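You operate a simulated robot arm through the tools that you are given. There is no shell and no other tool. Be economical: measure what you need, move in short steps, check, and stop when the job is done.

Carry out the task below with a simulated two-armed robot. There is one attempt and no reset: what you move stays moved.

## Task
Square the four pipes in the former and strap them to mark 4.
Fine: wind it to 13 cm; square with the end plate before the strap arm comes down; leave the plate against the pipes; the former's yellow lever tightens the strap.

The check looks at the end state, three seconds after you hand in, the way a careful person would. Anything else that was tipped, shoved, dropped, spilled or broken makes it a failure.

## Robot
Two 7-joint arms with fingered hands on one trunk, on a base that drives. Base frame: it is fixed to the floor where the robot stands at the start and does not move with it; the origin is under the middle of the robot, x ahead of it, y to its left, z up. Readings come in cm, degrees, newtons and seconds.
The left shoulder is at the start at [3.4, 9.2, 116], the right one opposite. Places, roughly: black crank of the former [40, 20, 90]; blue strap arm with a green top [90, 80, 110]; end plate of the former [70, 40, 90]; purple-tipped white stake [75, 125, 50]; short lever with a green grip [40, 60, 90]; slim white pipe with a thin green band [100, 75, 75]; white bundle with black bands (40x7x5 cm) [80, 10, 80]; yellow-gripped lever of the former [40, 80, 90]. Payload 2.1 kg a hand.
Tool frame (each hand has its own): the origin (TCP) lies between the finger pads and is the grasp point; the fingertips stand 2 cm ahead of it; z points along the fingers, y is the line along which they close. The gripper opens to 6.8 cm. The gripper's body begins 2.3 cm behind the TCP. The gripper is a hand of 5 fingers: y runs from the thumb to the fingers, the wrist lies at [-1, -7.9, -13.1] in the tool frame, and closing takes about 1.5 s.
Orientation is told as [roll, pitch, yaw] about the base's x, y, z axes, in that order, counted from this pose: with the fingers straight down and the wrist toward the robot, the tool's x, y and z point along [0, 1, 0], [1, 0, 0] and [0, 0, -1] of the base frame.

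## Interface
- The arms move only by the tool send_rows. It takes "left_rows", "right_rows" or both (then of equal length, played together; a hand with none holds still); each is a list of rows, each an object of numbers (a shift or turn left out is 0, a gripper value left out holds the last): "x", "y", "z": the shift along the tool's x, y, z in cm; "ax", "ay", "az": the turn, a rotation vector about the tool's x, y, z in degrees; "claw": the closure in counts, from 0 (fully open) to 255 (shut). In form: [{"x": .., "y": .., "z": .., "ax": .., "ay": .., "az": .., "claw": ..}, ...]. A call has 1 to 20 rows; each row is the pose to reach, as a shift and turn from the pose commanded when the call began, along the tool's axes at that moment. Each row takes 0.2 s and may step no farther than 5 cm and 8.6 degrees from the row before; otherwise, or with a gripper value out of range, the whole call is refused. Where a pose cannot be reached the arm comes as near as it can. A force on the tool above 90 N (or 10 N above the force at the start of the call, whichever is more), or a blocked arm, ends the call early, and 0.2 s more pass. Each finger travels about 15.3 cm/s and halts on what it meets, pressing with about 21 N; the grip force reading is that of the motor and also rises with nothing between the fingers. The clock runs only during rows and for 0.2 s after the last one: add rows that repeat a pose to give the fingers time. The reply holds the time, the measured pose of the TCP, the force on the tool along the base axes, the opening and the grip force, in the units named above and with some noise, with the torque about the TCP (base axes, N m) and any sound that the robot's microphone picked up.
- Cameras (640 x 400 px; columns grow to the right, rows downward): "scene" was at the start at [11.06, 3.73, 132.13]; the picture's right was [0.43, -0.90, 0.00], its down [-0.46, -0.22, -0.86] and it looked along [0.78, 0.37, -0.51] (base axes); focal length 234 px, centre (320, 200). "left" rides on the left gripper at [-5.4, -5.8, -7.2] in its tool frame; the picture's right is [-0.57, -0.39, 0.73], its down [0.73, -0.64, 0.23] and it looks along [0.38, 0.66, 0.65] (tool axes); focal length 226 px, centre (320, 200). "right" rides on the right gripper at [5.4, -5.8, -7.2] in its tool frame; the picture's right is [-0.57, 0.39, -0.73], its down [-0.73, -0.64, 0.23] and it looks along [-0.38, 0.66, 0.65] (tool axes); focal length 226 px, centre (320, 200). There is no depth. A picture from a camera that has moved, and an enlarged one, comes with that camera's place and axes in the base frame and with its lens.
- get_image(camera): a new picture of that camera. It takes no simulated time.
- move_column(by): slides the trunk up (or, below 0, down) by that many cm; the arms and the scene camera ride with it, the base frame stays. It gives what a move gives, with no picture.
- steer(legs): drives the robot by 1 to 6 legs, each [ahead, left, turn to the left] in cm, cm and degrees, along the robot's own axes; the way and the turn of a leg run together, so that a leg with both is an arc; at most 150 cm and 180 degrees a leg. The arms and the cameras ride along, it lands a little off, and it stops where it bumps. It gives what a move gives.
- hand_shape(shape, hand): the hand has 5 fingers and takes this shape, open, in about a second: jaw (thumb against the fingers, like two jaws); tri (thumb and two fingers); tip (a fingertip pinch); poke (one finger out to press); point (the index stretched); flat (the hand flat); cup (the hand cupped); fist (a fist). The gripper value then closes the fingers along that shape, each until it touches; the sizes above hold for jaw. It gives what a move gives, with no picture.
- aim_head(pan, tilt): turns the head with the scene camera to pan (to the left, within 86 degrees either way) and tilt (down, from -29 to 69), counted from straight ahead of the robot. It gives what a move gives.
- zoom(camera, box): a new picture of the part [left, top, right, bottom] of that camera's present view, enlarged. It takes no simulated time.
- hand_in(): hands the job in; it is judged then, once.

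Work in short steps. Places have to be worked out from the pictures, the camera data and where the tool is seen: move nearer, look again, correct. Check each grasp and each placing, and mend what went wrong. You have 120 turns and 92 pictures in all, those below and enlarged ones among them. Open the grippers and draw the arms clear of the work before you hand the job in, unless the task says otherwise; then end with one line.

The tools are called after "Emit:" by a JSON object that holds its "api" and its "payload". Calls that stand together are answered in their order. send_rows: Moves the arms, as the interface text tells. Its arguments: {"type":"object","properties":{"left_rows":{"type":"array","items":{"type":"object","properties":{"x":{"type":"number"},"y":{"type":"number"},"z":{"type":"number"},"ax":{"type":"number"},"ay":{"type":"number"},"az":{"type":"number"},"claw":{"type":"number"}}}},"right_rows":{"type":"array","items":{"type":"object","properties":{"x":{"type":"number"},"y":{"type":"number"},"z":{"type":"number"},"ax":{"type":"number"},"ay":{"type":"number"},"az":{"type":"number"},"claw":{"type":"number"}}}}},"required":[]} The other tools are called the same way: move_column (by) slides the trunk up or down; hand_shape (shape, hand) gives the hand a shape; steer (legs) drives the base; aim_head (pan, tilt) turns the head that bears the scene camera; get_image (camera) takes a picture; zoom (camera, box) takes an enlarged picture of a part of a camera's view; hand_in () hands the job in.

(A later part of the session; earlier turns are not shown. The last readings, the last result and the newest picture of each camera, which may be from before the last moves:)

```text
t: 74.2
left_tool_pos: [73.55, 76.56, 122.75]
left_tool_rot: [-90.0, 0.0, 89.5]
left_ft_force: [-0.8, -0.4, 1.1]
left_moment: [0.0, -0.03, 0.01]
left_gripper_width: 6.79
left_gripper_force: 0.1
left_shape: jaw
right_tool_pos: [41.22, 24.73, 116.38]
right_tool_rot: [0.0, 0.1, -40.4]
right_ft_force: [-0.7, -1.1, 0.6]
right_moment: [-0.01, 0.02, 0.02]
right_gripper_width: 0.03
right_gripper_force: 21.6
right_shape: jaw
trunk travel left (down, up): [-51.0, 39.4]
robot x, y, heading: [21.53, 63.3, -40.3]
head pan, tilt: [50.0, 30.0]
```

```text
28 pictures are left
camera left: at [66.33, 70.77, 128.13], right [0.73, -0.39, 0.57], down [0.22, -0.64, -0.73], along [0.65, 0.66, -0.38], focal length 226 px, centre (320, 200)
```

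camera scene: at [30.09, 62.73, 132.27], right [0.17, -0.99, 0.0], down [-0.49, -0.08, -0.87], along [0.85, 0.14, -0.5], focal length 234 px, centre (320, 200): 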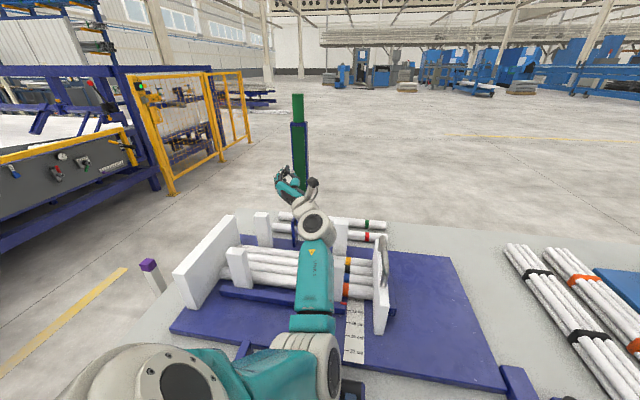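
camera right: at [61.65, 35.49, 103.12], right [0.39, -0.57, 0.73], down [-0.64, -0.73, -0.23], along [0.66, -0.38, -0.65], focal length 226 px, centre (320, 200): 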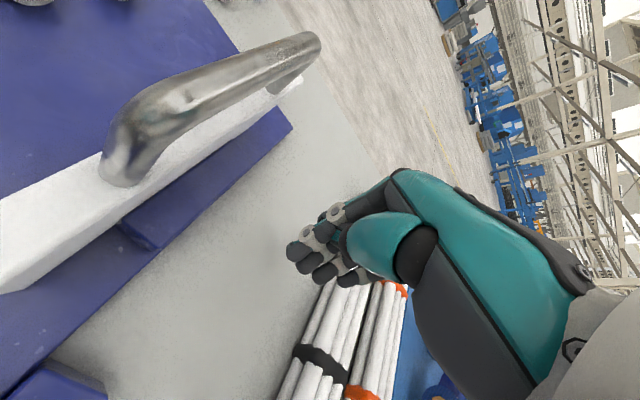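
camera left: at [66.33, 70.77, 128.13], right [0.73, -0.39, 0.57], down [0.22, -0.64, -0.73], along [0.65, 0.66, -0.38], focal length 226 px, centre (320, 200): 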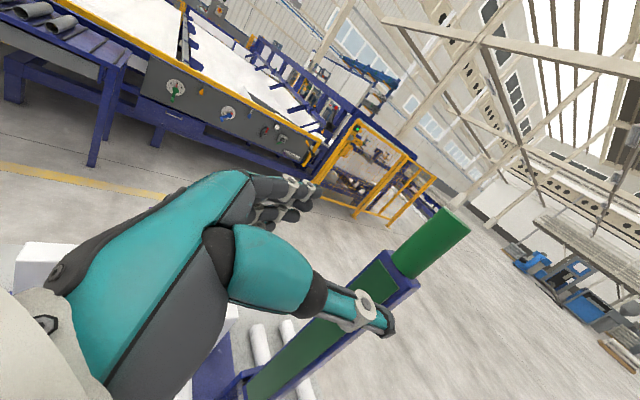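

Green top ≈[84.4, 76.9], z 121–126.5. Advance to x≈85.2 and close.

Emit:
{"api": "send_rows", "payload": {"left_rows": [{"z": 3, "x": -0.8, "y": 0.3}, {"z": 6, "x": -0.8, "y": 0.3}, {"z": 8.5, "x": -0.8, "y": 0.3}, {"z": 10, "x": -0.8, "y": 0.3}, {"z": 11.7, "x": -0.8, "y": 0.3}, {"z": 11.7, "x": -0.8, "y": 0.3}]}}

Emit:
{"api": "send_rows", "payload": {"left_rows": [{"claw": 80}, {"claw": 160}, {"claw": 255}, {"claw": 255}, {"claw": 255}, {"claw": 255}, {"claw": 255}, {"claw": 255}]}}

Emit:
{"api": "get_image", "payload": {"camera": "left"}}

```text
t: 75.6
left_tool_pos: [85.27, 76.8, 123.5]
left_tool_rot: [-90.1, -0.1, 89.5]
left_ft_force: [0.3, 0.1, -0.1]
left_moment: [0.01, 0.03, 0.03]
left_gripper_width: 6.78
left_gripper_force: 0.0
left_shape: jaw
right_tool_pos: [41.17, 24.63, 116.41]
right_tool_rot: [0.0, 0.1, -40.4]
right_ft_force: [0.4, 0.8, -0.5]
right_moment: [-0.01, 0.0, 0.02]
right_gripper_width: 0.02
right_gripper_force: 20.8
right_shape: jaw
trunk travel left (down, up): [-51.0, 39.4]
robot x, y, heading: [21.39, 63.2, -40.4]
head pan, tilt: [50.0, 30.0]
```

```text
t: 77.4
left_tool_pos: [85.19, 76.76, 123.47]
left_tool_rot: [-89.9, 0.0, 89.5]
left_ft_force: [1.3, 1.4, 2.6]
left_moment: [0.16, 0.16, 0.16]
left_gripper_width: 1.83
left_gripper_force: 20.6
left_shape: jaw
right_tool_pos: [41.25, 24.69, 116.44]
right_tool_rot: [-0.1, 0.1, -40.4]
right_ft_force: [0.5, 0.8, -0.7]
right_moment: [0.0, 0.0, -0.01]
right_gripper_width: 0.0
right_gripper_force: 21.3
right_shape: jaw
trunk travel left (down, up): [-51.0, 39.4]
robot x, y, heading: [21.59, 63.01, -40.5]
head pan, tilt: [50.0, 30.0]
```

```text
27 pictures are left
camera left: at [77.97, 70.96, 128.98], right [0.72, -0.39, 0.57], down [0.22, -0.64, -0.73], along [0.65, 0.66, -0.38], focal length 226 px, centre (320, 200)
```

left: 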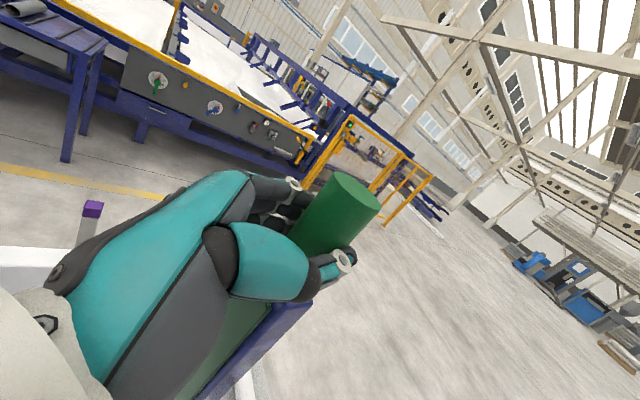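

Firm grip on the green top. Pull over 21° along a 33.5 cm radius.

Emit:
{"api": "send_rows", "payload": {"left_rows": [{"z": -0.9, "x": 0.02, "ay": -1.5}, {"z": -1.75, "x": 0.05, "ay": -3}, {"z": -3.5, "x": 0.18, "ay": -6}, {"z": -5.24, "x": 0.41, "ay": -9}, {"z": -6.97, "x": 0.73, "ay": -12}, {"z": -8.67, "x": 1.14, "ay": -15}, {"z": -10.35, "x": 1.64, "ay": -18}, {"z": -12, "x": 2.22, "ay": -21}, {"z": -12, "x": 2.22, "ay": -21}]}}

Emit:
{"api": "get_image", "payload": {"camera": "left"}}

```text
t: 79.4
left_tool_pos: [73.27, 77.04, 121.32]
left_tool_rot: [-110.9, 0.0, 89.6]
left_ft_force: [4.1, -5.5, -9.2]
left_moment: [-0.06, 0.12, -0.06]
left_gripper_width: 1.68
left_gripper_force: 21.1
left_shape: jaw
right_tool_pos: [41.23, 24.59, 116.32]
right_tool_rot: [0.0, 0.2, -40.4]
right_ft_force: [0.1, 0.4, -0.7]
right_moment: [0.01, -0.02, 0.07]
right_gripper_width: 0.0
right_gripper_force: 20.7
right_shape: jaw
trunk travel left (down, up): [-51.0, 39.4]
robot x, y, heading: [21.23, 63.09, -40.6]
head pan, tilt: [50.0, 30.0]
```

```text
26 pictures are left
camera left: at [64.56, 71.09, 123.77], right [0.47, -0.39, 0.79], down [0.47, -0.64, -0.6], along [0.74, 0.66, -0.12], focal length 226 px, centre (320, 200)
```

left: 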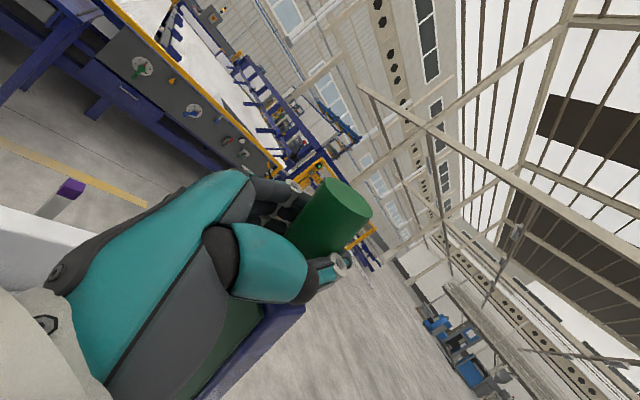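

The arm follows, with only an axial force (my radius slightly large) and no weight felt. Continue to φ≈45° with the radius trimmed.

Emit:
{"api": "send_rows", "payload": {"left_rows": [{"z": -1.7, "x": 0.35, "ay": -3}, {"z": -3.4, "x": 0.5, "ay": -6}, {"z": -5.08, "x": 0.75, "ay": -9}, {"z": -6.76, "x": 1.05, "ay": -12}, {"z": -8.41, "x": 1.45, "ay": -15}, {"z": -10.04, "x": 1.95, "ay": -18}, {"z": -11.65, "x": 2.5, "ay": -21}, {"z": -13.2, "x": 3.15, "ay": -23}, {"z": -13.2, "x": 3.15, "ay": -23}]}}

Emit:
{"api": "get_image", "payload": {"camera": "scene"}}

```text
t: 81.4
left_tool_pos: [63.1, 76.76, 115.48]
left_tool_rot: [-137.9, 2.2, 89.7]
left_ft_force: [10.4, 1.3, -12.8]
left_moment: [-0.03, 0.05, -0.06]
left_gripper_width: 1.63
left_gripper_force: 21.5
left_shape: jaw
right_tool_pos: [41.44, 24.76, 116.38]
right_tool_rot: [-0.2, 0.3, -40.4]
right_ft_force: [0.0, 0.3, 0.2]
right_moment: [0.0, -0.02, -0.02]
right_gripper_width: 0.0
right_gripper_force: 21.0
right_shape: jaw
trunk travel left (down, up): [-51.0, 39.4]
robot x, y, heading: [21.71, 63.22, -40.4]
head pan, tilt: [50.0, 30.0]
```

```text
25 pictures are left
camera scene: at [32.12, 63.45, 143.29], right [0.17, -0.99, 0.0], down [-0.5, -0.08, -0.86], along [0.85, 0.14, -0.5], focal length 234 px, centre (320, 200)
```

scene: 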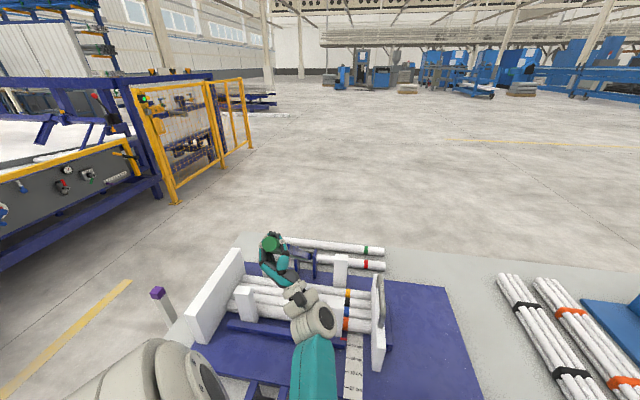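

At φ≈39° with only axial load. Open the hand slightly (it is beneath the arm, able to catch) and see whether the arm stays.

Emit:
{"api": "send_rows", "payload": {"left_rows": [{"x": 0.6, "claw": 150}, {"x": 0.6, "claw": 60}, {"x": 0.6, "claw": 0}, {"x": 0.6, "claw": 0}, {"x": 0.6, "claw": 0}]}}

Emit:
{"api": "get_image", "payload": {"camera": "left"}}

```text
t: 82.6
left_tool_pos: [62.9, 77.04, 114.24]
left_tool_rot: [-135.8, 0.1, 89.7]
left_ft_force: [-1.0, -0.9, -0.4]
left_moment: [-0.04, 0.08, 0.01]
left_gripper_width: 6.77
left_gripper_force: 0.0
left_shape: jaw
right_tool_pos: [41.09, 24.68, 116.48]
right_tool_rot: [0.0, 0.0, -40.4]
right_ft_force: [-0.7, 0.4, -0.2]
right_moment: [0.02, -0.01, -0.03]
right_gripper_width: 0.0
right_gripper_force: 21.2
right_shape: jaw
trunk travel left (down, up): [-51.0, 39.4]
robot x, y, heading: [21.79, 62.69, -40.4]
head pan, tilt: [50.0, 30.0]
```

```text
24 pictures are left
camera left: at [53.9, 71.16, 112.82], right [0.1, -0.39, 0.92], down [0.68, -0.64, -0.34], along [0.72, 0.66, 0.2], focal length 226 px, centre (320, 200)
```

left: 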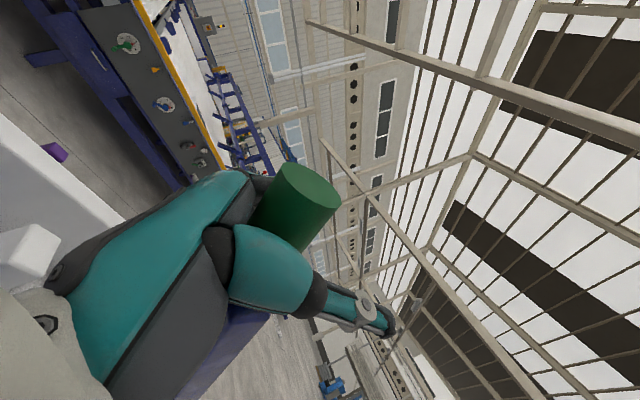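

No load on the open hand. Back out 5 cm along the fingers and check that the arm stays.

Emit:
{"api": "send_rows", "payload": {"left_rows": [{"z": -1}, {"z": -2}, {"z": -3.5}, {"z": -5}, {"z": -5}]}}

Emit:
{"api": "get_image", "payload": {"camera": "left"}}

```text
t: 83.5
left_tool_pos: [61.9, 76.36, 114.66]
left_tool_rot: [-143.3, 4.0, 89.6]
left_ft_force: [1.0, 7.6, -2.9]
left_moment: [0.2, -0.04, 0.04]
left_gripper_width: 6.78
left_gripper_force: 0.0
left_shape: jaw
right_tool_pos: [41.2, 24.8, 116.43]
right_tool_rot: [-0.1, -0.1, -40.4]
right_ft_force: [-0.4, 0.3, 0.3]
right_moment: [0.03, -0.01, -0.03]
right_gripper_width: 0.03
right_gripper_force: 20.6
right_shape: jaw
trunk travel left (down, up): [-51.0, 39.4]
robot x, y, heading: [21.6, 62.94, -40.2]
head pan, tilt: [50.0, 30.0]
stopped in row 4 (left hand): the arm was blocked; the commanded pose is now the measured one
```

```text
23 pictures are left
camera left: at [53.13, 70.32, 112.56], right [-0.02, -0.32, 0.95], down [0.72, -0.66, -0.21], along [0.69, 0.68, 0.25], focal length 226 px, centre (320, 200)
```

left: 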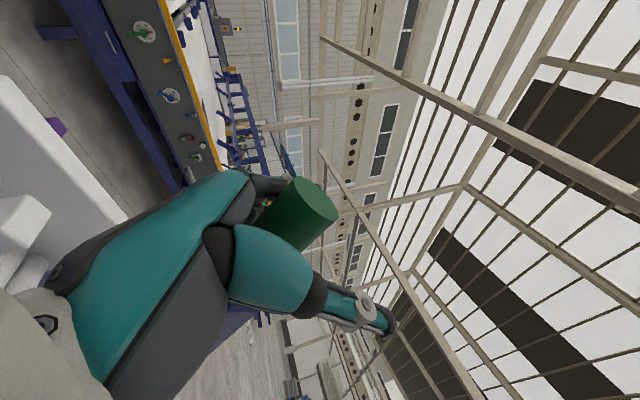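

The left arm is folded too tightly to retreat. Drive the base straight back (−x) 3 cm as a test and see if the strap arm stays put.

Emit:
{"api": "steer", "payload": {"legs": [[-2.3, -1.9, 0]]}}

Emit:
{"api": "get_image", "payload": {"camera": "left"}}

```text
t: 84.3
left_tool_pos: [58.81, 76.23, 114.8]
left_tool_rot: [-143.2, 4.0, 89.4]
left_ft_force: [-1.0, 1.2, -0.2]
left_moment: [0.01, 0.03, 0.0]
left_gripper_width: 6.76
left_gripper_force: 0.1
left_shape: jaw
right_tool_pos: [38.23, 24.77, 116.46]
right_tool_rot: [0.0, 0.1, -40.5]
right_ft_force: [0.4, 0.5, 0.4]
right_moment: [0.01, -0.01, 0.01]
right_gripper_width: 0.0
right_gripper_force: 21.2
right_shape: jaw
trunk travel left (down, up): [-51.0, 39.4]
robot x, y, heading: [18.49, 63.23, -40.2]
head pan, tilt: [50.0, 30.0]
```

```text
22 pictures are left
camera left: at [50.04, 70.19, 112.58], right [-0.02, -0.32, 0.95], down [0.72, -0.66, -0.21], along [0.69, 0.68, 0.25], focal length 226 px, centre (320, 200)
```

left: 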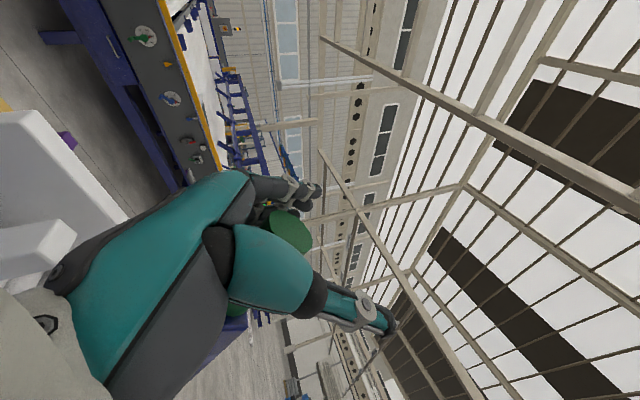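

The strap arm stays by itself. Drive back 8 cm to free the left hand, then swing the hand to point downwards.

Emit:
{"api": "steer", "payload": {"legs": [[-6.1, -5.1, 0]]}}

Emit:
{"api": "send_rows", "payload": {"left_rows": [{"ay": 8.4, "claw": 255}, {"ay": 16.8}, {"ay": 25.2}, {"ay": 33.6}, {"ay": 42}, {"ay": 50.4}, {"ay": 58.8}, {"ay": 67.2}, {"ay": 75.6}, {"ay": 84}, {"ay": 92.4}, {"ay": 100.8}, {"ay": 109.2}, {"ay": 117.6}, {"ay": 126}, {"ay": 134.4}, {"ay": 142.8}]}}

Emit:
{"api": "get_image", "payload": {"camera": "scene"}}

```text
t: 85.4
left_tool_pos: [50.83, 76.33, 114.83]
left_tool_rot: [-143.4, 3.9, 89.4]
left_ft_force: [-0.1, -0.3, 0.0]
left_moment: [0.02, -0.01, -0.01]
left_gripper_width: 6.8
left_gripper_force: 0.2
left_shape: jaw
right_tool_pos: [30.04, 24.99, 116.45]
right_tool_rot: [-0.1, 0.0, -40.5]
right_ft_force: [-0.9, -1.4, 0.2]
right_moment: [0.01, -0.01, -0.03]
right_gripper_width: 0.0
right_gripper_force: 21.0
right_shape: jaw
trunk travel left (down, up): [-51.0, 39.4]
robot x, y, heading: [10.38, 63.45, -40.4]
head pan, tilt: [50.0, 30.0]
```

```text
t: 86.2
left_tool_pos: [52.53, 77.14, 120.27]
left_tool_rot: [-130.1, 2.3, 89.7]
left_ft_force: [0.5, 0.2, 0.5]
left_moment: [0.02, -0.02, -0.01]
left_gripper_width: 0.0
left_gripper_force: 20.7
left_shape: jaw
right_tool_pos: [30.17, 24.82, 116.55]
right_tool_rot: [0.1, 0.1, -40.6]
right_ft_force: [0.7, 0.0, -0.3]
right_moment: [0.02, 0.0, 0.01]
right_gripper_width: 0.0
right_gripper_force: 20.8
right_shape: jaw
trunk travel left (down, up): [-51.0, 39.4]
robot x, y, heading: [10.56, 63.48, -40.7]
head pan, tilt: [50.0, 30.0]
stopped in row 4 (left hand): the arm was blocked; the commanded pose is now the measured one
```

```text
21 pictures are left
camera scene: at [20.88, 63.64, 143.32], right [0.17, -0.99, 0.0], down [-0.49, -0.08, -0.87], along [0.85, 0.14, -0.5], focal length 234 px, centre (320, 200)
```

scene: 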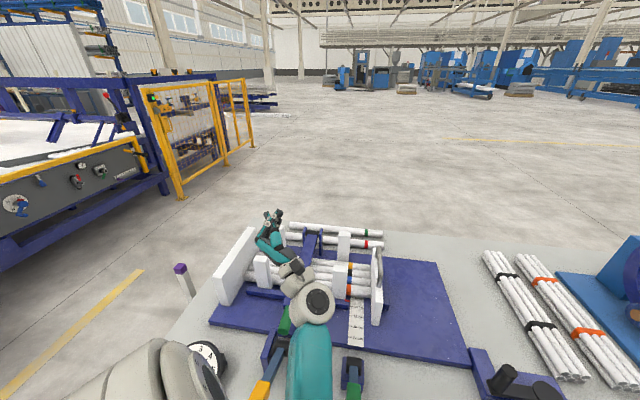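

The arm fold blocks again. Something green shows near the yellow lever – zoom to see where the strap arm is.

Emit:
{"api": "zoom", "payload": {"camera": "scene", "box": [180, 200, 400, 400]}}

```text
2.00 times, centred on (290, 300) of scene
camera zoom: at [20.88, 63.64, 143.32], right [0.17, -0.99, 0.0], down [-0.49, -0.08, -0.87], along [0.85, 0.14, -0.5], focal length 467 px, centre (380, 0)
```

zoom: 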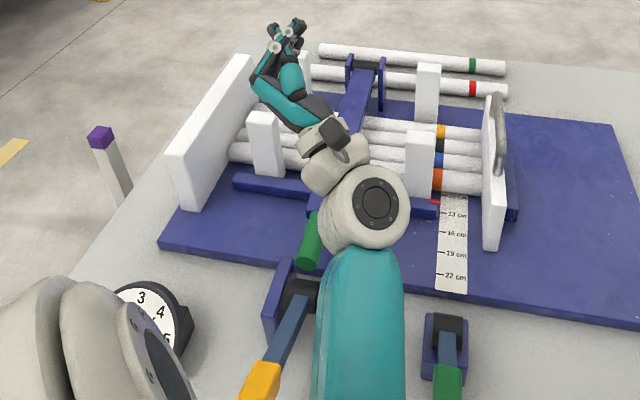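

The strap arm has swung down by itself across the pipes, tip at the yellow-lever posts. Back the base off and turn straight again, then check everything.

Emit:
{"api": "steer", "payload": {"legs": [[-9, -7.6, 0], [0, 0, 40]]}}

Emit:
{"api": "aim_head", "payload": {"pan": 12, "tilt": 38}}

Emit:
{"api": "send_rows", "payload": {"left_rows": [{"ay": 8, "z": 1}, {"ay": 16, "z": 2}, {"ay": 24, "z": 3}, {"ay": 32, "z": 4}, {"ay": 40, "z": 5}, {"ay": 40, "z": 5}]}}

Emit:
{"api": "get_image", "payload": {"camera": "scene"}}

```text
t: 89.3
left_tool_pos: [22.32, 101.05, 120.11]
left_tool_rot: [-130.1, 2.3, 129.8]
left_ft_force: [0.4, 0.2, -0.3]
left_moment: [0.02, 0.0, 0.02]
left_gripper_width: 0.01
left_gripper_force: 21.2
left_shape: jaw
right_tool_pos: [38.6, 46.55, 116.29]
right_tool_rot: [0.0, 0.2, -0.5]
right_ft_force: [0.5, 0.1, -0.6]
right_moment: [0.04, 0.01, 0.0]
right_gripper_width: 0.0
right_gripper_force: 21.5
right_shape: jaw
trunk travel left (down, up): [-51.0, 39.4]
robot x, y, heading: [-1.49, 63.92, -0.4]
head pan, tilt: [50.0, 30.0]
```

```text
t: 90.3
left_tool_pos: [22.1, 101.19, 120.06]
left_tool_rot: [-130.2, 2.2, 129.8]
left_ft_force: [-0.4, 0.5, -0.5]
left_moment: [0.0, 0.02, 0.03]
left_gripper_width: 0.02
left_gripper_force: 20.7
left_shape: jaw
right_tool_pos: [38.54, 46.69, 116.5]
right_tool_rot: [0.0, 0.1, -0.5]
right_ft_force: [0.4, 0.6, 0.4]
right_moment: [0.01, -0.02, -0.02]
right_gripper_width: 0.01
right_gripper_force: 21.4
right_shape: jaw
trunk travel left (down, up): [-51.0, 39.4]
robot x, y, heading: [-1.1, 63.81, -0.4]
head pan, tilt: [12.0, 38.0]
```

```text
t: 91.7
left_tool_pos: [25.08, 103.42, 123.39]
left_tool_rot: [-89.9, 2.4, 129.6]
left_ft_force: [0.0, -0.4, -0.5]
left_moment: [0.04, 0.02, 0.01]
left_gripper_width: 0.0
left_gripper_force: 21.6
left_shape: jaw
left hand out of reach, approached as far as the arm can: row 3
right_tool_pos: [38.56, 46.57, 116.44]
right_tool_rot: [0.0, 0.1, -0.6]
right_ft_force: [-0.5, -0.3, 0.4]
right_moment: [0.0, 0.02, -0.03]
right_gripper_width: 0.0
right_gripper_force: 21.4
right_shape: jaw
trunk travel left (down, up): [-51.0, 39.4]
robot x, y, heading: [-1.08, 63.8, -1.0]
head pan, tilt: [12.0, 38.0]
```

```text
19 pictures are left
camera scene: at [9.07, 65.19, 142.08], right [0.2, -0.98, 0.0], down [-0.6, -0.12, -0.79], along [0.77, 0.16, -0.62], focal length 234 px, centre (320, 200)
```

scene: 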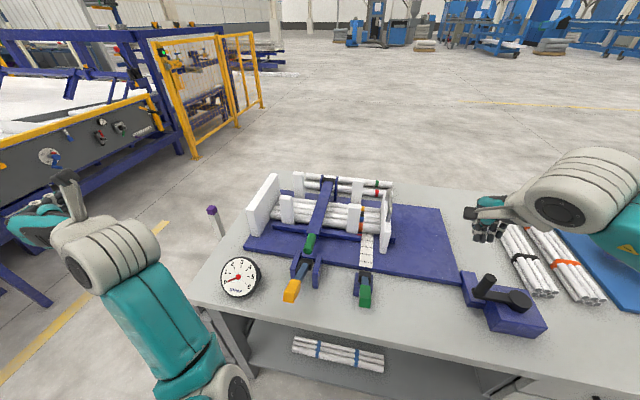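

Emit:
{"api": "zoom", "payload": {"camera": "scene", "box": [210, 160, 410, 310]}}

```text
2.67 times, centred on (310, 235) of scene
camera zoom: at [9.07, 65.19, 142.08], right [0.2, -0.98, 0.0], down [-0.6, -0.12, -0.79], along [0.77, 0.16, -0.62], focal length 623 px, centre (347, 107)
```

zoom: 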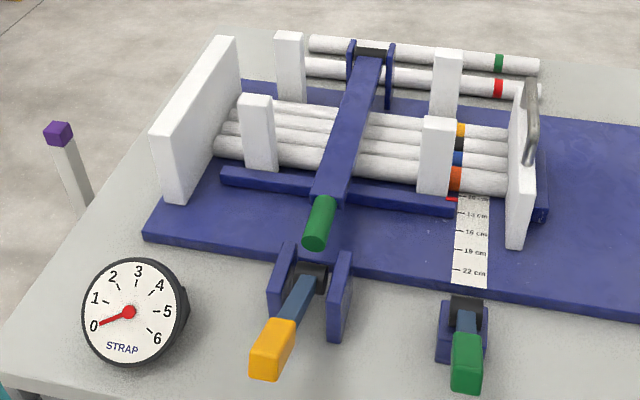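

Strap arm lies over the pipes; dial 0. Lever: hub ≈[48.6,77,87], yellow grip ≈[35,77,95] pointing up toward me. Bring the left hand, fingers down, above the grip.

Emit:
{"api": "send_rows", "payload": {"left_rows": [{"ay": 8.2, "z": -0.8, "y": -2.1, "x": 0.2}, {"ay": 16.4, "z": -1.6, "y": -4.2, "x": 0.4}, {"ay": 24.6, "z": -2.4, "y": -6.3, "x": 0.6}, {"ay": 32.8, "z": -3.2, "y": -8.4, "x": 0.8}, {"ay": 41, "z": -4, "y": -10.5, "x": 1}, {"ay": 49.2, "z": -4.8, "y": -12.6, "x": 1.2}, {"ay": 57.4, "z": -5.6, "y": -14.7, "x": 1.4}, {"ay": 65.6, "z": -6.4, "y": -16.8, "x": 1.6}, {"ay": 73.8, "z": -7.2, "y": -18.9, "x": 1.8}, {"ay": 82, "z": -8, "y": -21, "x": 2}, {"ay": 90, "z": -8.7, "y": -23.1, "x": 2.2, "claw": 0}, {"ay": 90, "z": -8.7, "y": -23.1, "x": 2.2}]}}

Emit:
{"api": "send_rows", "payload": {"left_rows": [{"az": 8}, {"az": 16}, {"az": 24}, {"az": 32}, {"az": 40}, {"az": 40}]}}

Emit:
{"api": "get_image", "payload": {"camera": "left"}}

```text
t: 94.3
left_tool_pos: [37.35, 82.98, 122.76]
left_tool_rot: [-0.3, 2.3, 129.8]
left_ft_force: [-0.7, -0.5, 0.2]
left_moment: [-0.01, -0.02, -0.01]
left_gripper_width: 6.77
left_gripper_force: 0.0
left_shape: jaw
left hand out of reach, approached as far as the arm can: row 8, 9, 10, 11, 12
right_tool_pos: [38.6, 46.61, 116.45]
right_tool_rot: [0.0, 0.0, -0.5]
right_ft_force: [0.3, -0.4, 0.4]
right_moment: [0.0, -0.02, 0.02]
right_gripper_width: 0.05
right_gripper_force: 21.1
right_shape: jaw
trunk travel left (down, up): [-51.0, 39.4]
robot x, y, heading: [-1.06, 63.95, -0.7]
head pan, tilt: [12.0, 38.0]
```

```text
t: 95.7
left_tool_pos: [37.22, 82.96, 122.8]
left_tool_rot: [-1.6, 1.7, 89.6]
left_ft_force: [-0.1, -0.5, -0.9]
left_moment: [0.0, -0.01, 0.02]
left_gripper_width: 6.76
left_gripper_force: 0.0
left_shape: jaw
left hand out of reach, approached as far as the arm can: row 1, 2, 3, 4
right_tool_pos: [38.73, 46.65, 116.52]
right_tool_rot: [-0.1, 0.1, -0.5]
right_ft_force: [0.5, 0.0, -0.3]
right_moment: [0.01, 0.01, -0.02]
right_gripper_width: 0.01
right_gripper_force: 20.8
right_shape: jaw
trunk travel left (down, up): [-51.0, 39.4]
robot x, y, heading: [-1.39, 63.64, -0.4]
head pan, tilt: [12.0, 38.0]
```

```text
17 pictures are left
camera left: at [42.41, 77.2, 130.12], right [0.58, -0.41, -0.7], down [-0.73, -0.64, -0.23], along [-0.36, 0.65, -0.68], focal length 226 px, centre (320, 200)
```

left: 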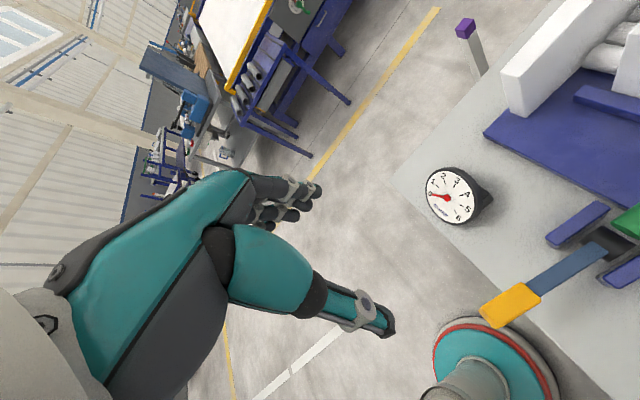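

Lever grip ≈[36.3,77.3,94], and this wrist camera also sees the dial. Lower the hand to straddle the grip.

Emit:
{"api": "send_rows", "payload": {"left_rows": [{"x": 0.3, "y": -2, "z": 4}, {"x": 0.6, "y": -4, "z": 8}, {"x": 0.9, "y": -5.7, "z": 12}, {"x": 0.9, "y": -5.7, "z": 16}, {"x": 0.9, "y": -5.7, "z": 20}, {"x": 0.9, "y": -5.7, "z": 23}, {"x": 0.9, "y": -5.7, "z": 23}]}}

Emit:
{"api": "get_image", "payload": {"camera": "left"}}

```text
t: 97.3
left_tool_pos: [37.05, 76.39, 99.6]
left_tool_rot: [-1.5, 1.7, 89.7]
left_ft_force: [0.5, -0.4, -0.1]
left_moment: [0.02, -0.02, -0.01]
left_gripper_width: 6.78
left_gripper_force: 0.0
left_shape: jaw
left hand out of reach, approached as far as the arm can: row 1, 2
right_tool_pos: [38.69, 46.61, 116.39]
right_tool_rot: [0.0, 0.1, -0.5]
right_ft_force: [0.5, 0.2, -0.5]
right_moment: [-0.04, -0.02, -0.01]
right_gripper_width: 0.02
right_gripper_force: 20.9
right_shape: jaw
trunk travel left (down, up): [-51.0, 39.4]
robot x, y, heading: [-1.46, 63.7, -0.6]
head pan, tilt: [12.0, 38.0]
```

```text
16 pictures are left
camera left: at [42.19, 70.73, 107.1], right [0.58, -0.41, -0.7], down [-0.73, -0.64, -0.23], along [-0.36, 0.65, -0.68], focal length 226 px, centre (320, 200)
```

left: 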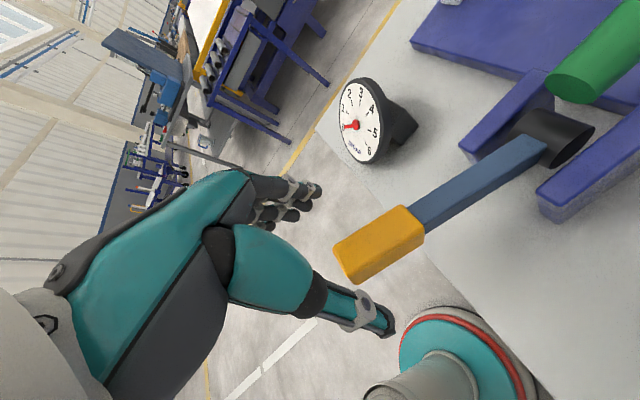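

Grip centre ≈[36.7, 77.3, 93.2]. Lower 6, shift 0.9, and close.

Emit:
{"api": "send_rows", "payload": {"left_rows": [{"y": 0.9, "x": 0.2}, {"y": 0.9, "x": 0.2, "z": 3}, {"y": 0.9, "x": 0.2, "z": 5.8}, {"y": 0.9, "x": 0.2, "z": 5.8, "claw": 120}, {"y": 0.9, "x": 0.2, "z": 5.8, "claw": 255}, {"y": 0.9, "x": 0.2, "z": 5.8}, {"y": 0.9, "x": 0.2, "z": 5.8}, {"y": 0.9, "x": 0.2, "z": 5.8}, {"y": 0.9, "x": 0.2, "z": 5.8}]}}

Emit:
{"api": "get_image", "payload": {"camera": "left"}}

```text
t: 99.3
left_tool_pos: [36.76, 77.2, 93.89]
left_tool_rot: [-1.5, 1.7, 89.6]
left_ft_force: [-2.1, -1.5, -6.3]
left_moment: [-0.04, -0.01, -0.06]
left_gripper_width: 2.12
left_gripper_force: 21.4
left_shape: jaw
right_tool_pos: [38.59, 46.68, 116.5]
right_tool_rot: [-0.1, 0.1, -0.5]
right_ft_force: [-0.1, 0.1, 0.3]
right_moment: [0.0, -0.02, -0.01]
right_gripper_width: 0.0
right_gripper_force: 21.2
right_shape: jaw
trunk travel left (down, up): [-51.0, 39.4]
robot x, y, heading: [-1.33, 63.38, -0.6]
head pan, tilt: [12.0, 38.0]
```

```text
15 pictures are left
camera left: at [42.06, 71.52, 101.36], right [0.58, -0.41, -0.7], down [-0.73, -0.64, -0.23], along [-0.36, 0.65, -0.68], focal length 226 px, centre (320, 200)
```

left: 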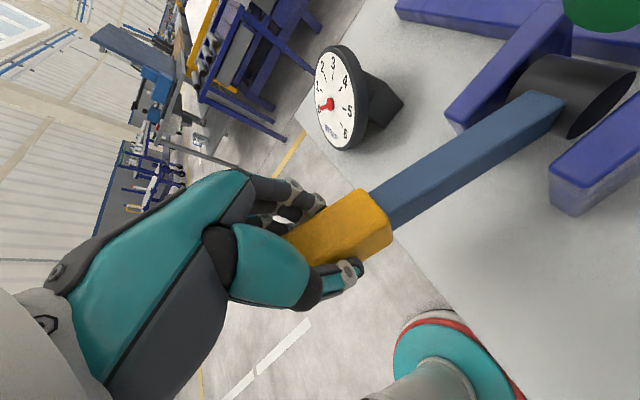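

Held. Try moving the lever down ~7° along its arc and watch force and dial.

Emit:
{"api": "send_rows", "payload": {"left_rows": [{"x": 0.2, "z": 0.4}, {"x": 0.4, "z": 0.8}, {"x": 0.55, "z": 1.2}, {"x": 0.7, "z": 1.6}, {"x": 0.7, "z": 1.6}]}}

Emit:
{"api": "zoom", "payload": {"camera": "left", "box": [280, 20, 440, 180]}}

```text
t: 100.5
left_tool_pos: [36.18, 77.23, 92.32]
left_tool_rot: [-1.5, 1.6, 89.7]
left_ft_force: [1.5, -2.6, 0.9]
left_moment: [-0.11, -0.16, -0.11]
left_gripper_width: 2.14
left_gripper_force: 21.5
left_shape: jaw
right_tool_pos: [38.61, 46.69, 116.49]
right_tool_rot: [-0.1, 0.1, -0.5]
right_ft_force: [-0.4, 0.1, 0.2]
right_moment: [0.02, 0.0, 0.01]
right_gripper_width: 0.0
right_gripper_force: 21.2
right_shape: jaw
trunk travel left (down, up): [-51.0, 39.4]
robot x, y, heading: [-1.57, 63.59, -0.7]
head pan, tilt: [12.0, 38.0]
```

```text
2.50 times, centred on (360, 100) of left
camera zoom: at [41.38, 71.56, 99.84], right [0.58, -0.41, -0.7], down [-0.73, -0.64, -0.23], along [-0.36, 0.65, -0.68], focal length 565 px, centre (220, 450)
```

zoom: 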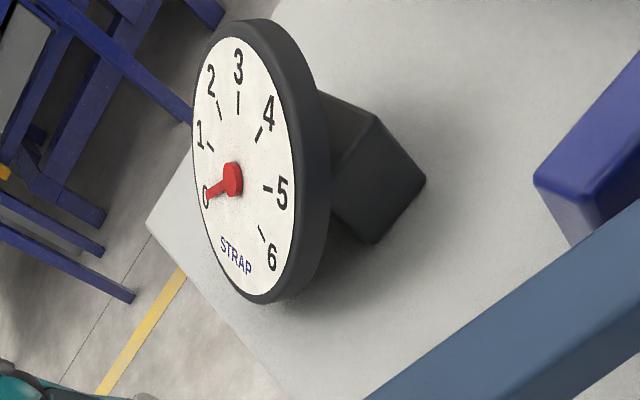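

Lever moves freely, dial still 0. Another 14° down.

Emit:
{"api": "send_rows", "payload": {"left_rows": [{"x": 0.25, "z": 0.6}, {"x": 0.45, "z": 1.2}, {"x": 0.6, "z": 1.8}, {"x": 0.75, "z": 2.5}, {"x": 0.85, "z": 3.2}, {"x": 0.85, "z": 3.2}]}}

Emit:
{"api": "get_image", "payload": {"camera": "left"}}

```text
t: 101.9
left_tool_pos: [35.33, 77.27, 89.09]
left_tool_rot: [-1.6, 1.7, 89.7]
left_ft_force: [3.4, 0.3, 3.4]
left_moment: [-0.08, -0.16, -0.14]
left_gripper_width: 2.17
left_gripper_force: 21.3
left_shape: jaw
right_tool_pos: [38.62, 46.7, 116.48]
right_tool_rot: [0.0, 0.1, -0.5]
right_ft_force: [-0.5, -0.2, 0.5]
right_moment: [0.01, 0.02, -0.01]
right_gripper_width: 0.0
right_gripper_force: 20.5
right_shape: jaw
trunk travel left (down, up): [-51.0, 39.4]
robot x, y, heading: [-1.4, 63.64, -0.3]
head pan, tilt: [12.0, 38.0]
```

```text
13 pictures are left
camera left: at [40.59, 71.48, 96.48], right [0.58, -0.41, -0.7], down [-0.73, -0.64, -0.23], along [-0.36, 0.65, -0.68], focal length 226 px, centre (320, 200)
```

left: 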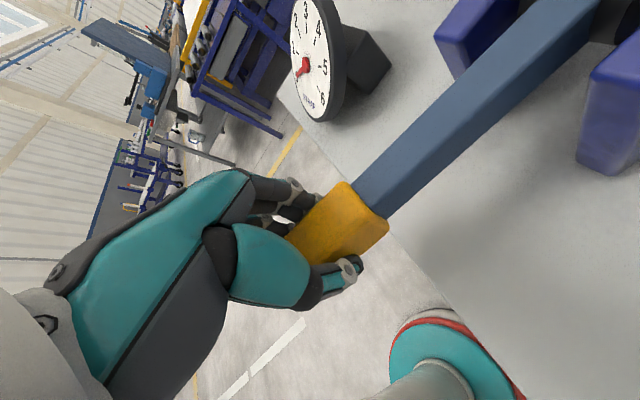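

Dial still 0 going down, with only ~4 N. Try upward: through the start to ≈42°.

Emit:
{"api": "send_rows", "payload": {"left_rows": [{"x": -0.3, "z": -1.2}, {"x": -0.67, "z": -2.5}, {"x": -1.1, "z": -3.5}, {"x": -1.67, "z": -4.6}, {"x": -2.3, "z": -5.6}, {"x": -3.1, "z": -6.6}, {"x": -3.1, "z": -6.6}]}}

Emit:
{"api": "get_image", "payload": {"camera": "left"}}

```text
t: 103.5
left_tool_pos: [38.28, 77.36, 95.77]
left_tool_rot: [-1.6, 1.7, 89.9]
left_ft_force: [-0.1, 0.9, 0.6]
left_moment: [-0.01, 0.04, 0.0]
left_gripper_width: 1.4
left_gripper_force: 20.8
left_shape: jaw
right_tool_pos: [38.62, 46.59, 116.42]
right_tool_rot: [0.0, 0.0, -0.5]
right_ft_force: [0.4, -0.1, 0.2]
right_moment: [0.0, -0.03, -0.01]
right_gripper_width: 0.0
right_gripper_force: 20.8
right_shape: jaw
trunk travel left (down, up): [-51.0, 39.4]
robot x, y, heading: [-1.09, 63.5, -0.5]
head pan, tilt: [12.0, 38.0]
```

```text
12 pictures are left
camera left: at [43.47, 71.64, 103.26], right [0.58, -0.41, -0.7], down [-0.73, -0.64, -0.23], along [-0.36, 0.65, -0.68], focal length 226 px, centre (320, 200)
```

left: 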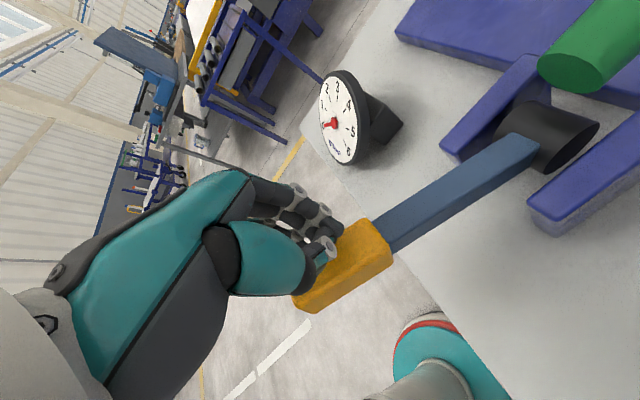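

The lever is back at its upper stop (its start), so tightening is downward; the dial not responding suggests the strap arm may not be fully seated. Lift off, drive forward and press the strap arm tip down to check.

Emit:
{"api": "send_rows", "payload": {"left_rows": [{"z": -3}, {"z": -7}, {"z": -10}]}}

Emit:
{"api": "steer", "payload": {"legs": [[17, 0, 0]]}}

Emit:
{"api": "get_image", "payload": {"camera": "scene"}}

```text
t: 104.3
left_tool_pos: [38.01, 77.55, 105.84]
left_tool_rot: [-1.5, 1.7, 89.7]
left_ft_force: [-0.4, -0.4, -0.1]
left_moment: [0.02, 0.02, 0.0]
left_gripper_width: 1.38
left_gripper_force: 20.3
left_shape: jaw
right_tool_pos: [38.62, 46.63, 116.45]
right_tool_rot: [0.1, 0.1, -0.5]
right_ft_force: [0.1, 0.6, -0.8]
right_moment: [-0.02, 0.02, 0.03]
right_gripper_width: 0.02
right_gripper_force: 21.0
right_shape: jaw
trunk travel left (down, up): [-51.0, 39.4]
robot x, y, heading: [-1.2, 63.86, -0.3]
head pan, tilt: [12.0, 38.0]
```

```text
t: 105.8
left_tool_pos: [54.87, 77.44, 105.84]
left_tool_rot: [-1.4, 1.7, 89.7]
left_ft_force: [0.0, 0.1, -0.4]
left_moment: [0.0, 0.01, -0.01]
left_gripper_width: 1.36
left_gripper_force: 20.9
left_shape: jaw
right_tool_pos: [55.57, 46.48, 116.47]
right_tool_rot: [0.0, 0.0, -0.5]
right_ft_force: [0.3, -0.4, 0.5]
right_moment: [0.03, 0.04, -0.01]
right_gripper_width: 0.0
right_gripper_force: 21.0
right_shape: jaw
trunk travel left (down, up): [-51.0, 39.4]
robot x, y, heading: [15.5, 63.78, -0.6]
head pan, tilt: [12.0, 38.0]
```

```text
11 pictures are left
camera scene: at [26.02, 65.05, 142.08], right [0.2, -0.98, 0.0], down [-0.6, -0.12, -0.79], along [0.77, 0.16, -0.62], focal length 234 px, centre (320, 200)
```

scene: 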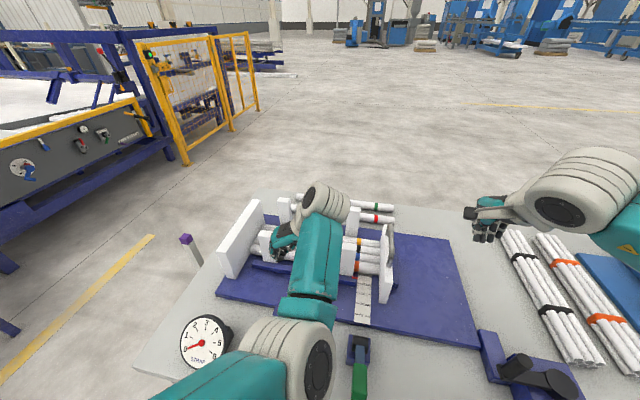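

Press down gradually at x≈55 on the strap arm.

Emit:
{"api": "send_rows", "payload": {"left_rows": [{"z": 4, "y": -0.6}, {"z": 8, "y": -0.6}, {"z": 10, "y": -0.6}, {"z": 11, "y": -0.6}, {"z": 11.5, "y": -0.6}]}}

```text
t: 107.0
left_tool_pos: [55.15, 76.58, 94.31]
left_tool_rot: [-1.5, 1.7, 89.6]
left_ft_force: [0.0, 0.0, 0.3]
left_moment: [0.02, 0.02, -0.03]
left_gripper_width: 1.37
left_gripper_force: 21.1
left_shape: jaw
right_tool_pos: [55.47, 46.44, 116.39]
right_tool_rot: [0.0, 0.1, -0.5]
right_ft_force: [0.4, -0.6, -0.2]
right_moment: [0.02, 0.03, 0.03]
right_gripper_width: 0.0
right_gripper_force: 21.5
right_shape: jaw
trunk travel left (down, up): [-51.0, 39.4]
robot x, y, heading: [15.61, 63.31, -0.5]
head pan, tilt: [12.0, 38.0]
```

No contact yet (tips ≈92.3). Go lower in half-centimetre steps.

Emit:
{"api": "send_rows", "payload": {"left_rows": [{"z": 0.5}, {"z": 1}, {"z": 1.4}, {"z": 1.8}, {"z": 2.2}]}}

```text
t: 108.2
left_tool_pos: [55.04, 76.7, 92.54]
left_tool_rot: [-2.2, 1.4, 89.7]
left_ft_force: [11.5, 1.7, 54.6]
left_moment: [0.32, 0.07, -0.13]
left_gripper_width: 1.76
left_gripper_force: 21.1
left_shape: jaw
left hand out of reach, approached as far as the arm can: row 5
right_tool_pos: [55.22, 46.45, 116.59]
right_tool_rot: [0.1, 0.1, -0.5]
right_ft_force: [-0.2, -0.7, -0.8]
right_moment: [0.01, -0.01, -0.05]
right_gripper_width: 0.0
right_gripper_force: 20.7
right_shape: jaw
trunk travel left (down, up): [-51.0, 39.4]
robot x, y, heading: [15.4, 63.3, -0.5]
head pan, tilt: [12.0, 38.0]
```

Arm is firmly seated (stops hard at ~90.5 under 55 N). Lift, drive back, and return to the lever.

Emit:
{"api": "send_rows", "payload": {"left_rows": [{"z": -2}, {"z": -6}, {"z": -10}, {"z": -13, "claw": 0}, {"z": -13}]}}

Emit:
{"api": "steer", "payload": {"legs": [[-17, 0, 0]]}}

Emit:
{"api": "get_image", "payload": {"camera": "left"}}

```text
t: 109.4
left_tool_pos: [54.57, 76.93, 105.35]
left_tool_rot: [-1.5, 1.7, 89.7]
left_ft_force: [0.3, -0.1, 0.1]
left_moment: [0.03, 0.01, -0.01]
left_gripper_width: 6.74
left_gripper_force: 0.2
left_shape: jaw
right_tool_pos: [55.53, 46.49, 116.39]
right_tool_rot: [0.1, 0.1, -0.5]
right_ft_force: [0.9, 0.1, -0.4]
right_moment: [0.01, 0.01, 0.0]
right_gripper_width: 0.0
right_gripper_force: 21.0
right_shape: jaw
trunk travel left (down, up): [-51.0, 39.4]
robot x, y, heading: [15.4, 63.57, -0.3]
head pan, tilt: [12.0, 38.0]
```

```text
t: 110.9
left_tool_pos: [37.14, 77.09, 105.38]
left_tool_rot: [-1.4, 1.7, 89.7]
left_ft_force: [0.0, -0.1, 0.2]
left_moment: [-0.02, 0.04, 0.02]
left_gripper_width: 6.75
left_gripper_force: 0.1
left_shape: jaw
right_tool_pos: [37.98, 46.58, 116.4]
right_tool_rot: [0.0, 0.0, -0.5]
right_ft_force: [-0.3, 0.9, 0.5]
right_moment: [0.0, -0.03, -0.02]
right_gripper_width: 0.0
right_gripper_force: 21.4
right_shape: jaw
trunk travel left (down, up): [-51.0, 39.4]
robot x, y, heading: [-1.81, 63.3, -0.5]
head pan, tilt: [12.0, 38.0]
```

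```text
10 pictures are left
camera left: at [42.39, 71.38, 112.74], right [0.58, -0.41, -0.7], down [-0.73, -0.64, -0.23], along [-0.36, 0.65, -0.68], focal length 226 px, centre (320, 200)
```

left: 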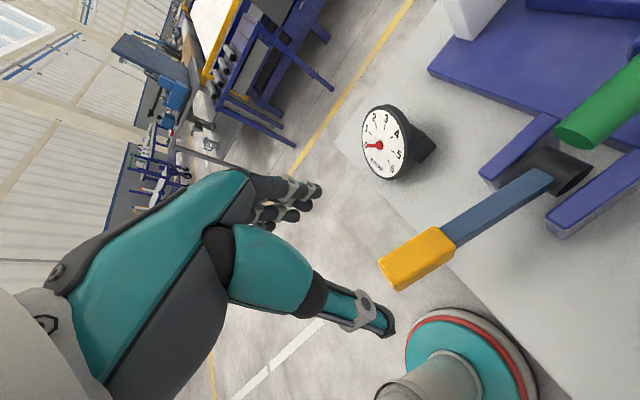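

Lever is at its start. Re-grip and press it down to horizontal this time.

Emit:
{"api": "send_rows", "payload": {"left_rows": [{"x": 0.3, "y": 0.2, "z": 4}, {"x": 0.3, "y": 0.2, "z": 8}, {"x": 0.3, "y": 0.2, "z": 11.9}, {"x": 0.3, "y": 0.2, "z": 11.9, "claw": 120}, {"x": 0.3, "y": 0.2, "z": 11.9, "claw": 255}, {"x": 0.3, "y": 0.2, "z": 11.9}, {"x": 0.3, "y": 0.2, "z": 11.9}, {"x": 0.3, "y": 0.2, "z": 11.9}, {"x": 0.3, "y": 0.2, "z": 11.9}, {"x": 0.7, "y": 0.2, "z": 12.7}, {"x": 1.1, "y": 0.2, "z": 13.6}, {"x": 1.4, "y": 0.2, "z": 14.7}, {"x": 1.65, "y": 0.2, "z": 15.9}, {"x": 1.8, "y": 0.2, "z": 17}, {"x": 1.9, "y": 0.2, "z": 18.2}, {"x": 1.9, "y": 0.2, "z": 18.2}]}}

Emit:
{"api": "get_image", "payload": {"camera": "left"}}

```text
t: 114.3
left_tool_pos: [34.27, 77.27, 87.58]
left_tool_rot: [-1.5, 1.8, 89.6]
left_ft_force: [8.7, -18.7, 0.3]
left_moment: [0.29, 0.17, 0.02]
left_gripper_width: 1.53
left_gripper_force: 21.3
left_shape: jaw
left hand out of reach, approached as far as the arm can: row 13, 14, 15, 16
right_tool_pos: [37.97, 46.34, 116.26]
right_tool_rot: [0.0, 0.1, -0.5]
right_ft_force: [0.4, 0.3, 0.0]
right_moment: [-0.01, -0.01, 0.0]
right_gripper_width: 0.0
right_gripper_force: 21.2
right_shape: jaw
trunk travel left (down, up): [-51.0, 39.4]
robot x, y, heading: [-2.09, 63.3, -0.9]
head pan, tilt: [12.0, 38.0]
```

```text
9 pictures are left
camera left: at [39.55, 71.58, 95.04], right [0.58, -0.41, -0.7], down [-0.73, -0.64, -0.23], along [-0.36, 0.65, -0.67], focal length 226 px, centre (320, 200)
```

left: 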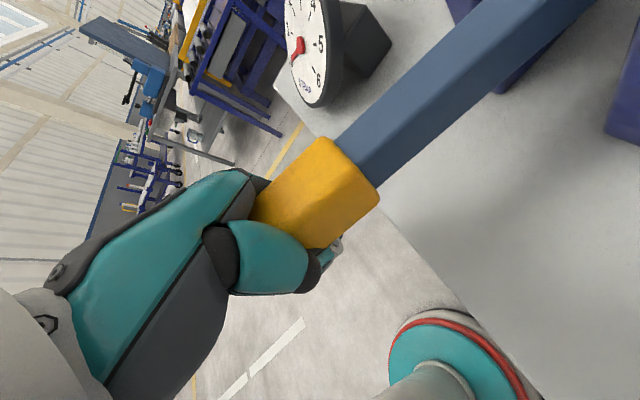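

Arm reaches its low limit here; read the dial through the scene camera.

Emit:
{"api": "zoom", "payload": {"camera": "scene", "box": [200, 190, 360, 310]}}

```text
3.33 times, centred on (280, 250) of scene
camera zoom: at [8.61, 64.91, 142.08], right [0.2, -0.98, 0.0], down [-0.6, -0.12, -0.79], along [0.77, 0.16, -0.62], focal length 779 px, centre (453, 33)
```

zoom: 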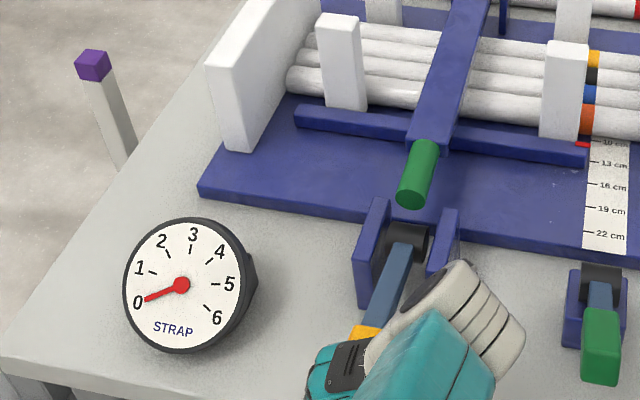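

Dial still 0. Need deeper lever travel; release, lift, lower the trunk, and look where the lever stays.

Emit:
{"api": "send_rows", "payload": {"left_rows": [{"claw": 100}, {"claw": 0}, {"claw": 0}, {"z": -3}, {"z": -7.5}, {"z": -12}, {"z": -16.5}, {"z": -21}, {"z": -25}, {"z": -27}]}}

Emit:
{"api": "move_column", "payload": {"by": -17}}

Emit:
{"api": "get_image", "payload": {"camera": "left"}}

```text
t: 116.5
left_tool_pos: [35.34, 79.92, 113.48]
left_tool_rot: [-1.5, 1.6, 89.6]
left_ft_force: [0.0, 0.4, -0.1]
left_moment: [-0.02, -0.02, 0.02]
left_gripper_width: 6.79
left_gripper_force: 0.1
left_shape: jaw
left hand out of reach, approached as far as the arm can: row 9, 10
right_tool_pos: [38.02, 46.57, 116.39]
right_tool_rot: [0.1, 0.1, -0.5]
right_ft_force: [0.1, -0.4, -0.5]
right_moment: [-0.01, 0.07, -0.03]
right_gripper_width: 0.0
right_gripper_force: 21.6
right_shape: jaw
trunk travel left (down, up): [-51.0, 39.4]
robot x, y, heading: [-1.73, 63.92, -0.5]
head pan, tilt: [12.0, 38.0]
```

```text
t: 118.4
left_tool_pos: [35.38, 80.26, 94.92]
left_tool_rot: [0.6, 1.7, 89.6]
left_ft_force: [-1.1, -1.4, 0.6]
left_moment: [-0.01, 0.02, 0.02]
left_gripper_width: 6.81
left_gripper_force: 0.0
left_shape: jaw
right_tool_pos: [37.92, 46.66, 99.48]
right_tool_rot: [0.0, 0.0, -0.6]
right_ft_force: [-0.3, -0.2, 0.0]
right_moment: [-0.01, 0.0, -0.01]
right_gripper_width: 0.0
right_gripper_force: 21.6
right_shape: jaw
trunk travel left (down, up): [-34.0, 56.4]
robot x, y, heading: [-2.07, 63.3, -0.4]
head pan, tilt: [12.0, 38.0]
```

```text
7 pictures are left
camera left: at [41.06, 74.55, 102.16], right [0.56, -0.41, -0.72], down [-0.74, -0.64, -0.2], along [-0.38, 0.65, -0.66], focal length 226 px, centre (320, 200)
```

left: 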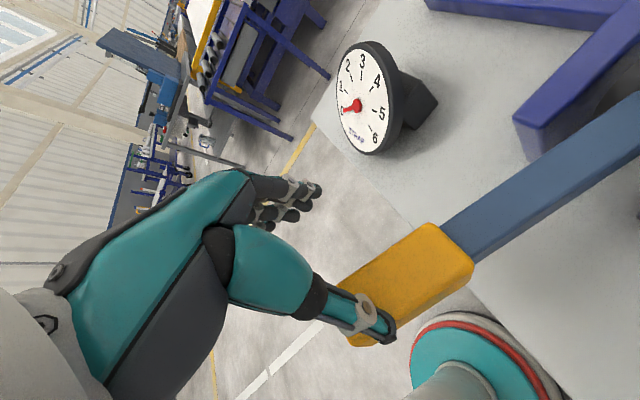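

Lever sits at ≈20° now. Close the fingers and push the grip down from above, deep, watching the force.

Emit:
{"api": "send_rows", "payload": {"left_rows": [{"z": -3}, {"z": -5.5, "claw": 255}, {"z": -5.5, "y": -3, "x": -0.4}, {"z": -5.5, "y": -3, "x": -0.4}, {"z": -5.5, "y": -3, "x": -0.4}, {"z": -5.5, "y": -3, "x": -0.4}, {"z": -5.5, "y": -3, "x": -0.4}, {"z": -2, "y": -3, "x": -0.4}, {"z": 0, "y": -3, "x": -0.4}, {"z": 1.5, "y": -3, "x": 0}, {"z": 3, "y": -3, "x": 0.2}, {"z": 4.5, "y": -3, "x": 0.3}, {"z": 6, "y": -3, "x": 0.4}, {"z": 7, "y": -3, "x": 0.4}, {"z": 7, "y": -3, "x": 0.4}]}}

Emit:
{"api": "zoom", "payload": {"camera": "scene", "box": [200, 170, 400, 320]}}

```text
t: 121.6
left_tool_pos: [34.92, 76.87, 88.0]
left_tool_rot: [0.6, 1.7, 89.7]
left_ft_force: [-0.9, -1.9, 4.9]
left_moment: [-0.04, 0.02, 0.0]
left_gripper_width: 0.01
left_gripper_force: 21.1
left_shape: jaw
left hand out of reach, approached as far as the arm can: row 1, 2, 3, 4, 5, 6, 7, 8, 9, 10, 11
right_tool_pos: [37.87, 46.53, 99.45]
right_tool_rot: [0.0, 0.1, -0.7]
right_ft_force: [-0.3, -0.5, 0.1]
right_moment: [-0.01, 0.0, -0.02]
right_gripper_width: 0.0
right_gripper_force: 20.5
right_shape: jaw
trunk travel left (down, up): [-34.0, 56.4]
robot x, y, heading: [-1.22, 63.59, -0.6]
head pan, tilt: [12.0, 38.0]
```

```text
2.67 times, centred on (300, 245) of scene
camera zoom: at [10.23, 65.15, 125.0], right [0.2, -0.98, 0.0], down [-0.6, -0.12, -0.79], along [0.77, 0.16, -0.62], focal length 623 px, centre (373, 80)
```

zoom: 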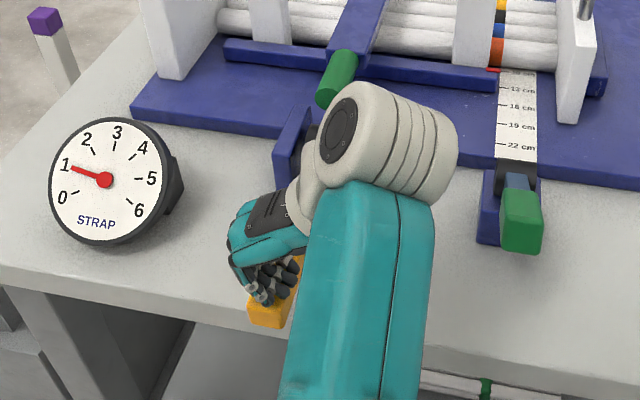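

Dial now reads ≈1. Push 1 cm further and read again.

Emit:
{"api": "send_rows", "payload": {"left_rows": [{"z": 0.4}, {"z": 0.8}, {"z": 1.0}, {"z": 1.0}]}}

Emit:
{"api": "zoom", "payload": {"camera": "scene", "box": [200, 170, 400, 320]}}

```text
t: 122.6
left_tool_pos: [34.99, 77.0, 87.03]
left_tool_rot: [0.6, 1.6, 89.8]
left_ft_force: [-1.8, -3.0, 4.8]
left_moment: [-0.09, 0.01, 0.03]
left_gripper_width: 0.02
left_gripper_force: 20.8
left_shape: jaw
right_tool_pos: [38.03, 46.57, 99.49]
right_tool_rot: [0.0, 0.1, -0.5]
right_ft_force: [-0.9, 0.5, 0.1]
right_moment: [0.0, -0.03, 0.02]
right_gripper_width: 0.0
right_gripper_force: 20.6
right_shape: jaw
trunk travel left (down, up): [-34.0, 56.4]
robot x, y, heading: [-2.27, 63.69, -0.6]
head pan, tilt: [12.0, 38.0]
```

```text
2.67 times, centred on (300, 245) of scene
camera zoom: at [10.21, 65.14, 125.0], right [0.2, -0.98, 0.0], down [-0.6, -0.12, -0.79], along [0.77, 0.16, -0.62], focal length 623 px, centre (373, 80)
```

zoom: 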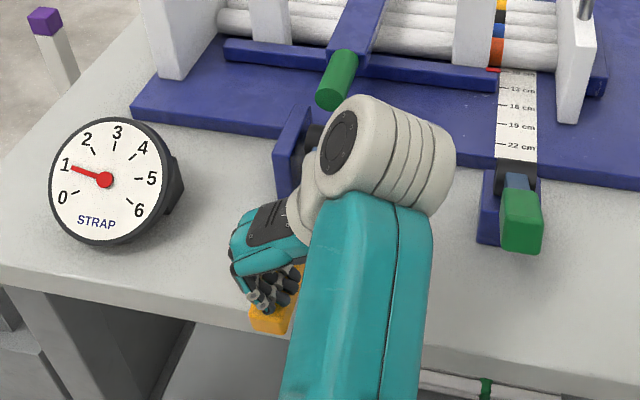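

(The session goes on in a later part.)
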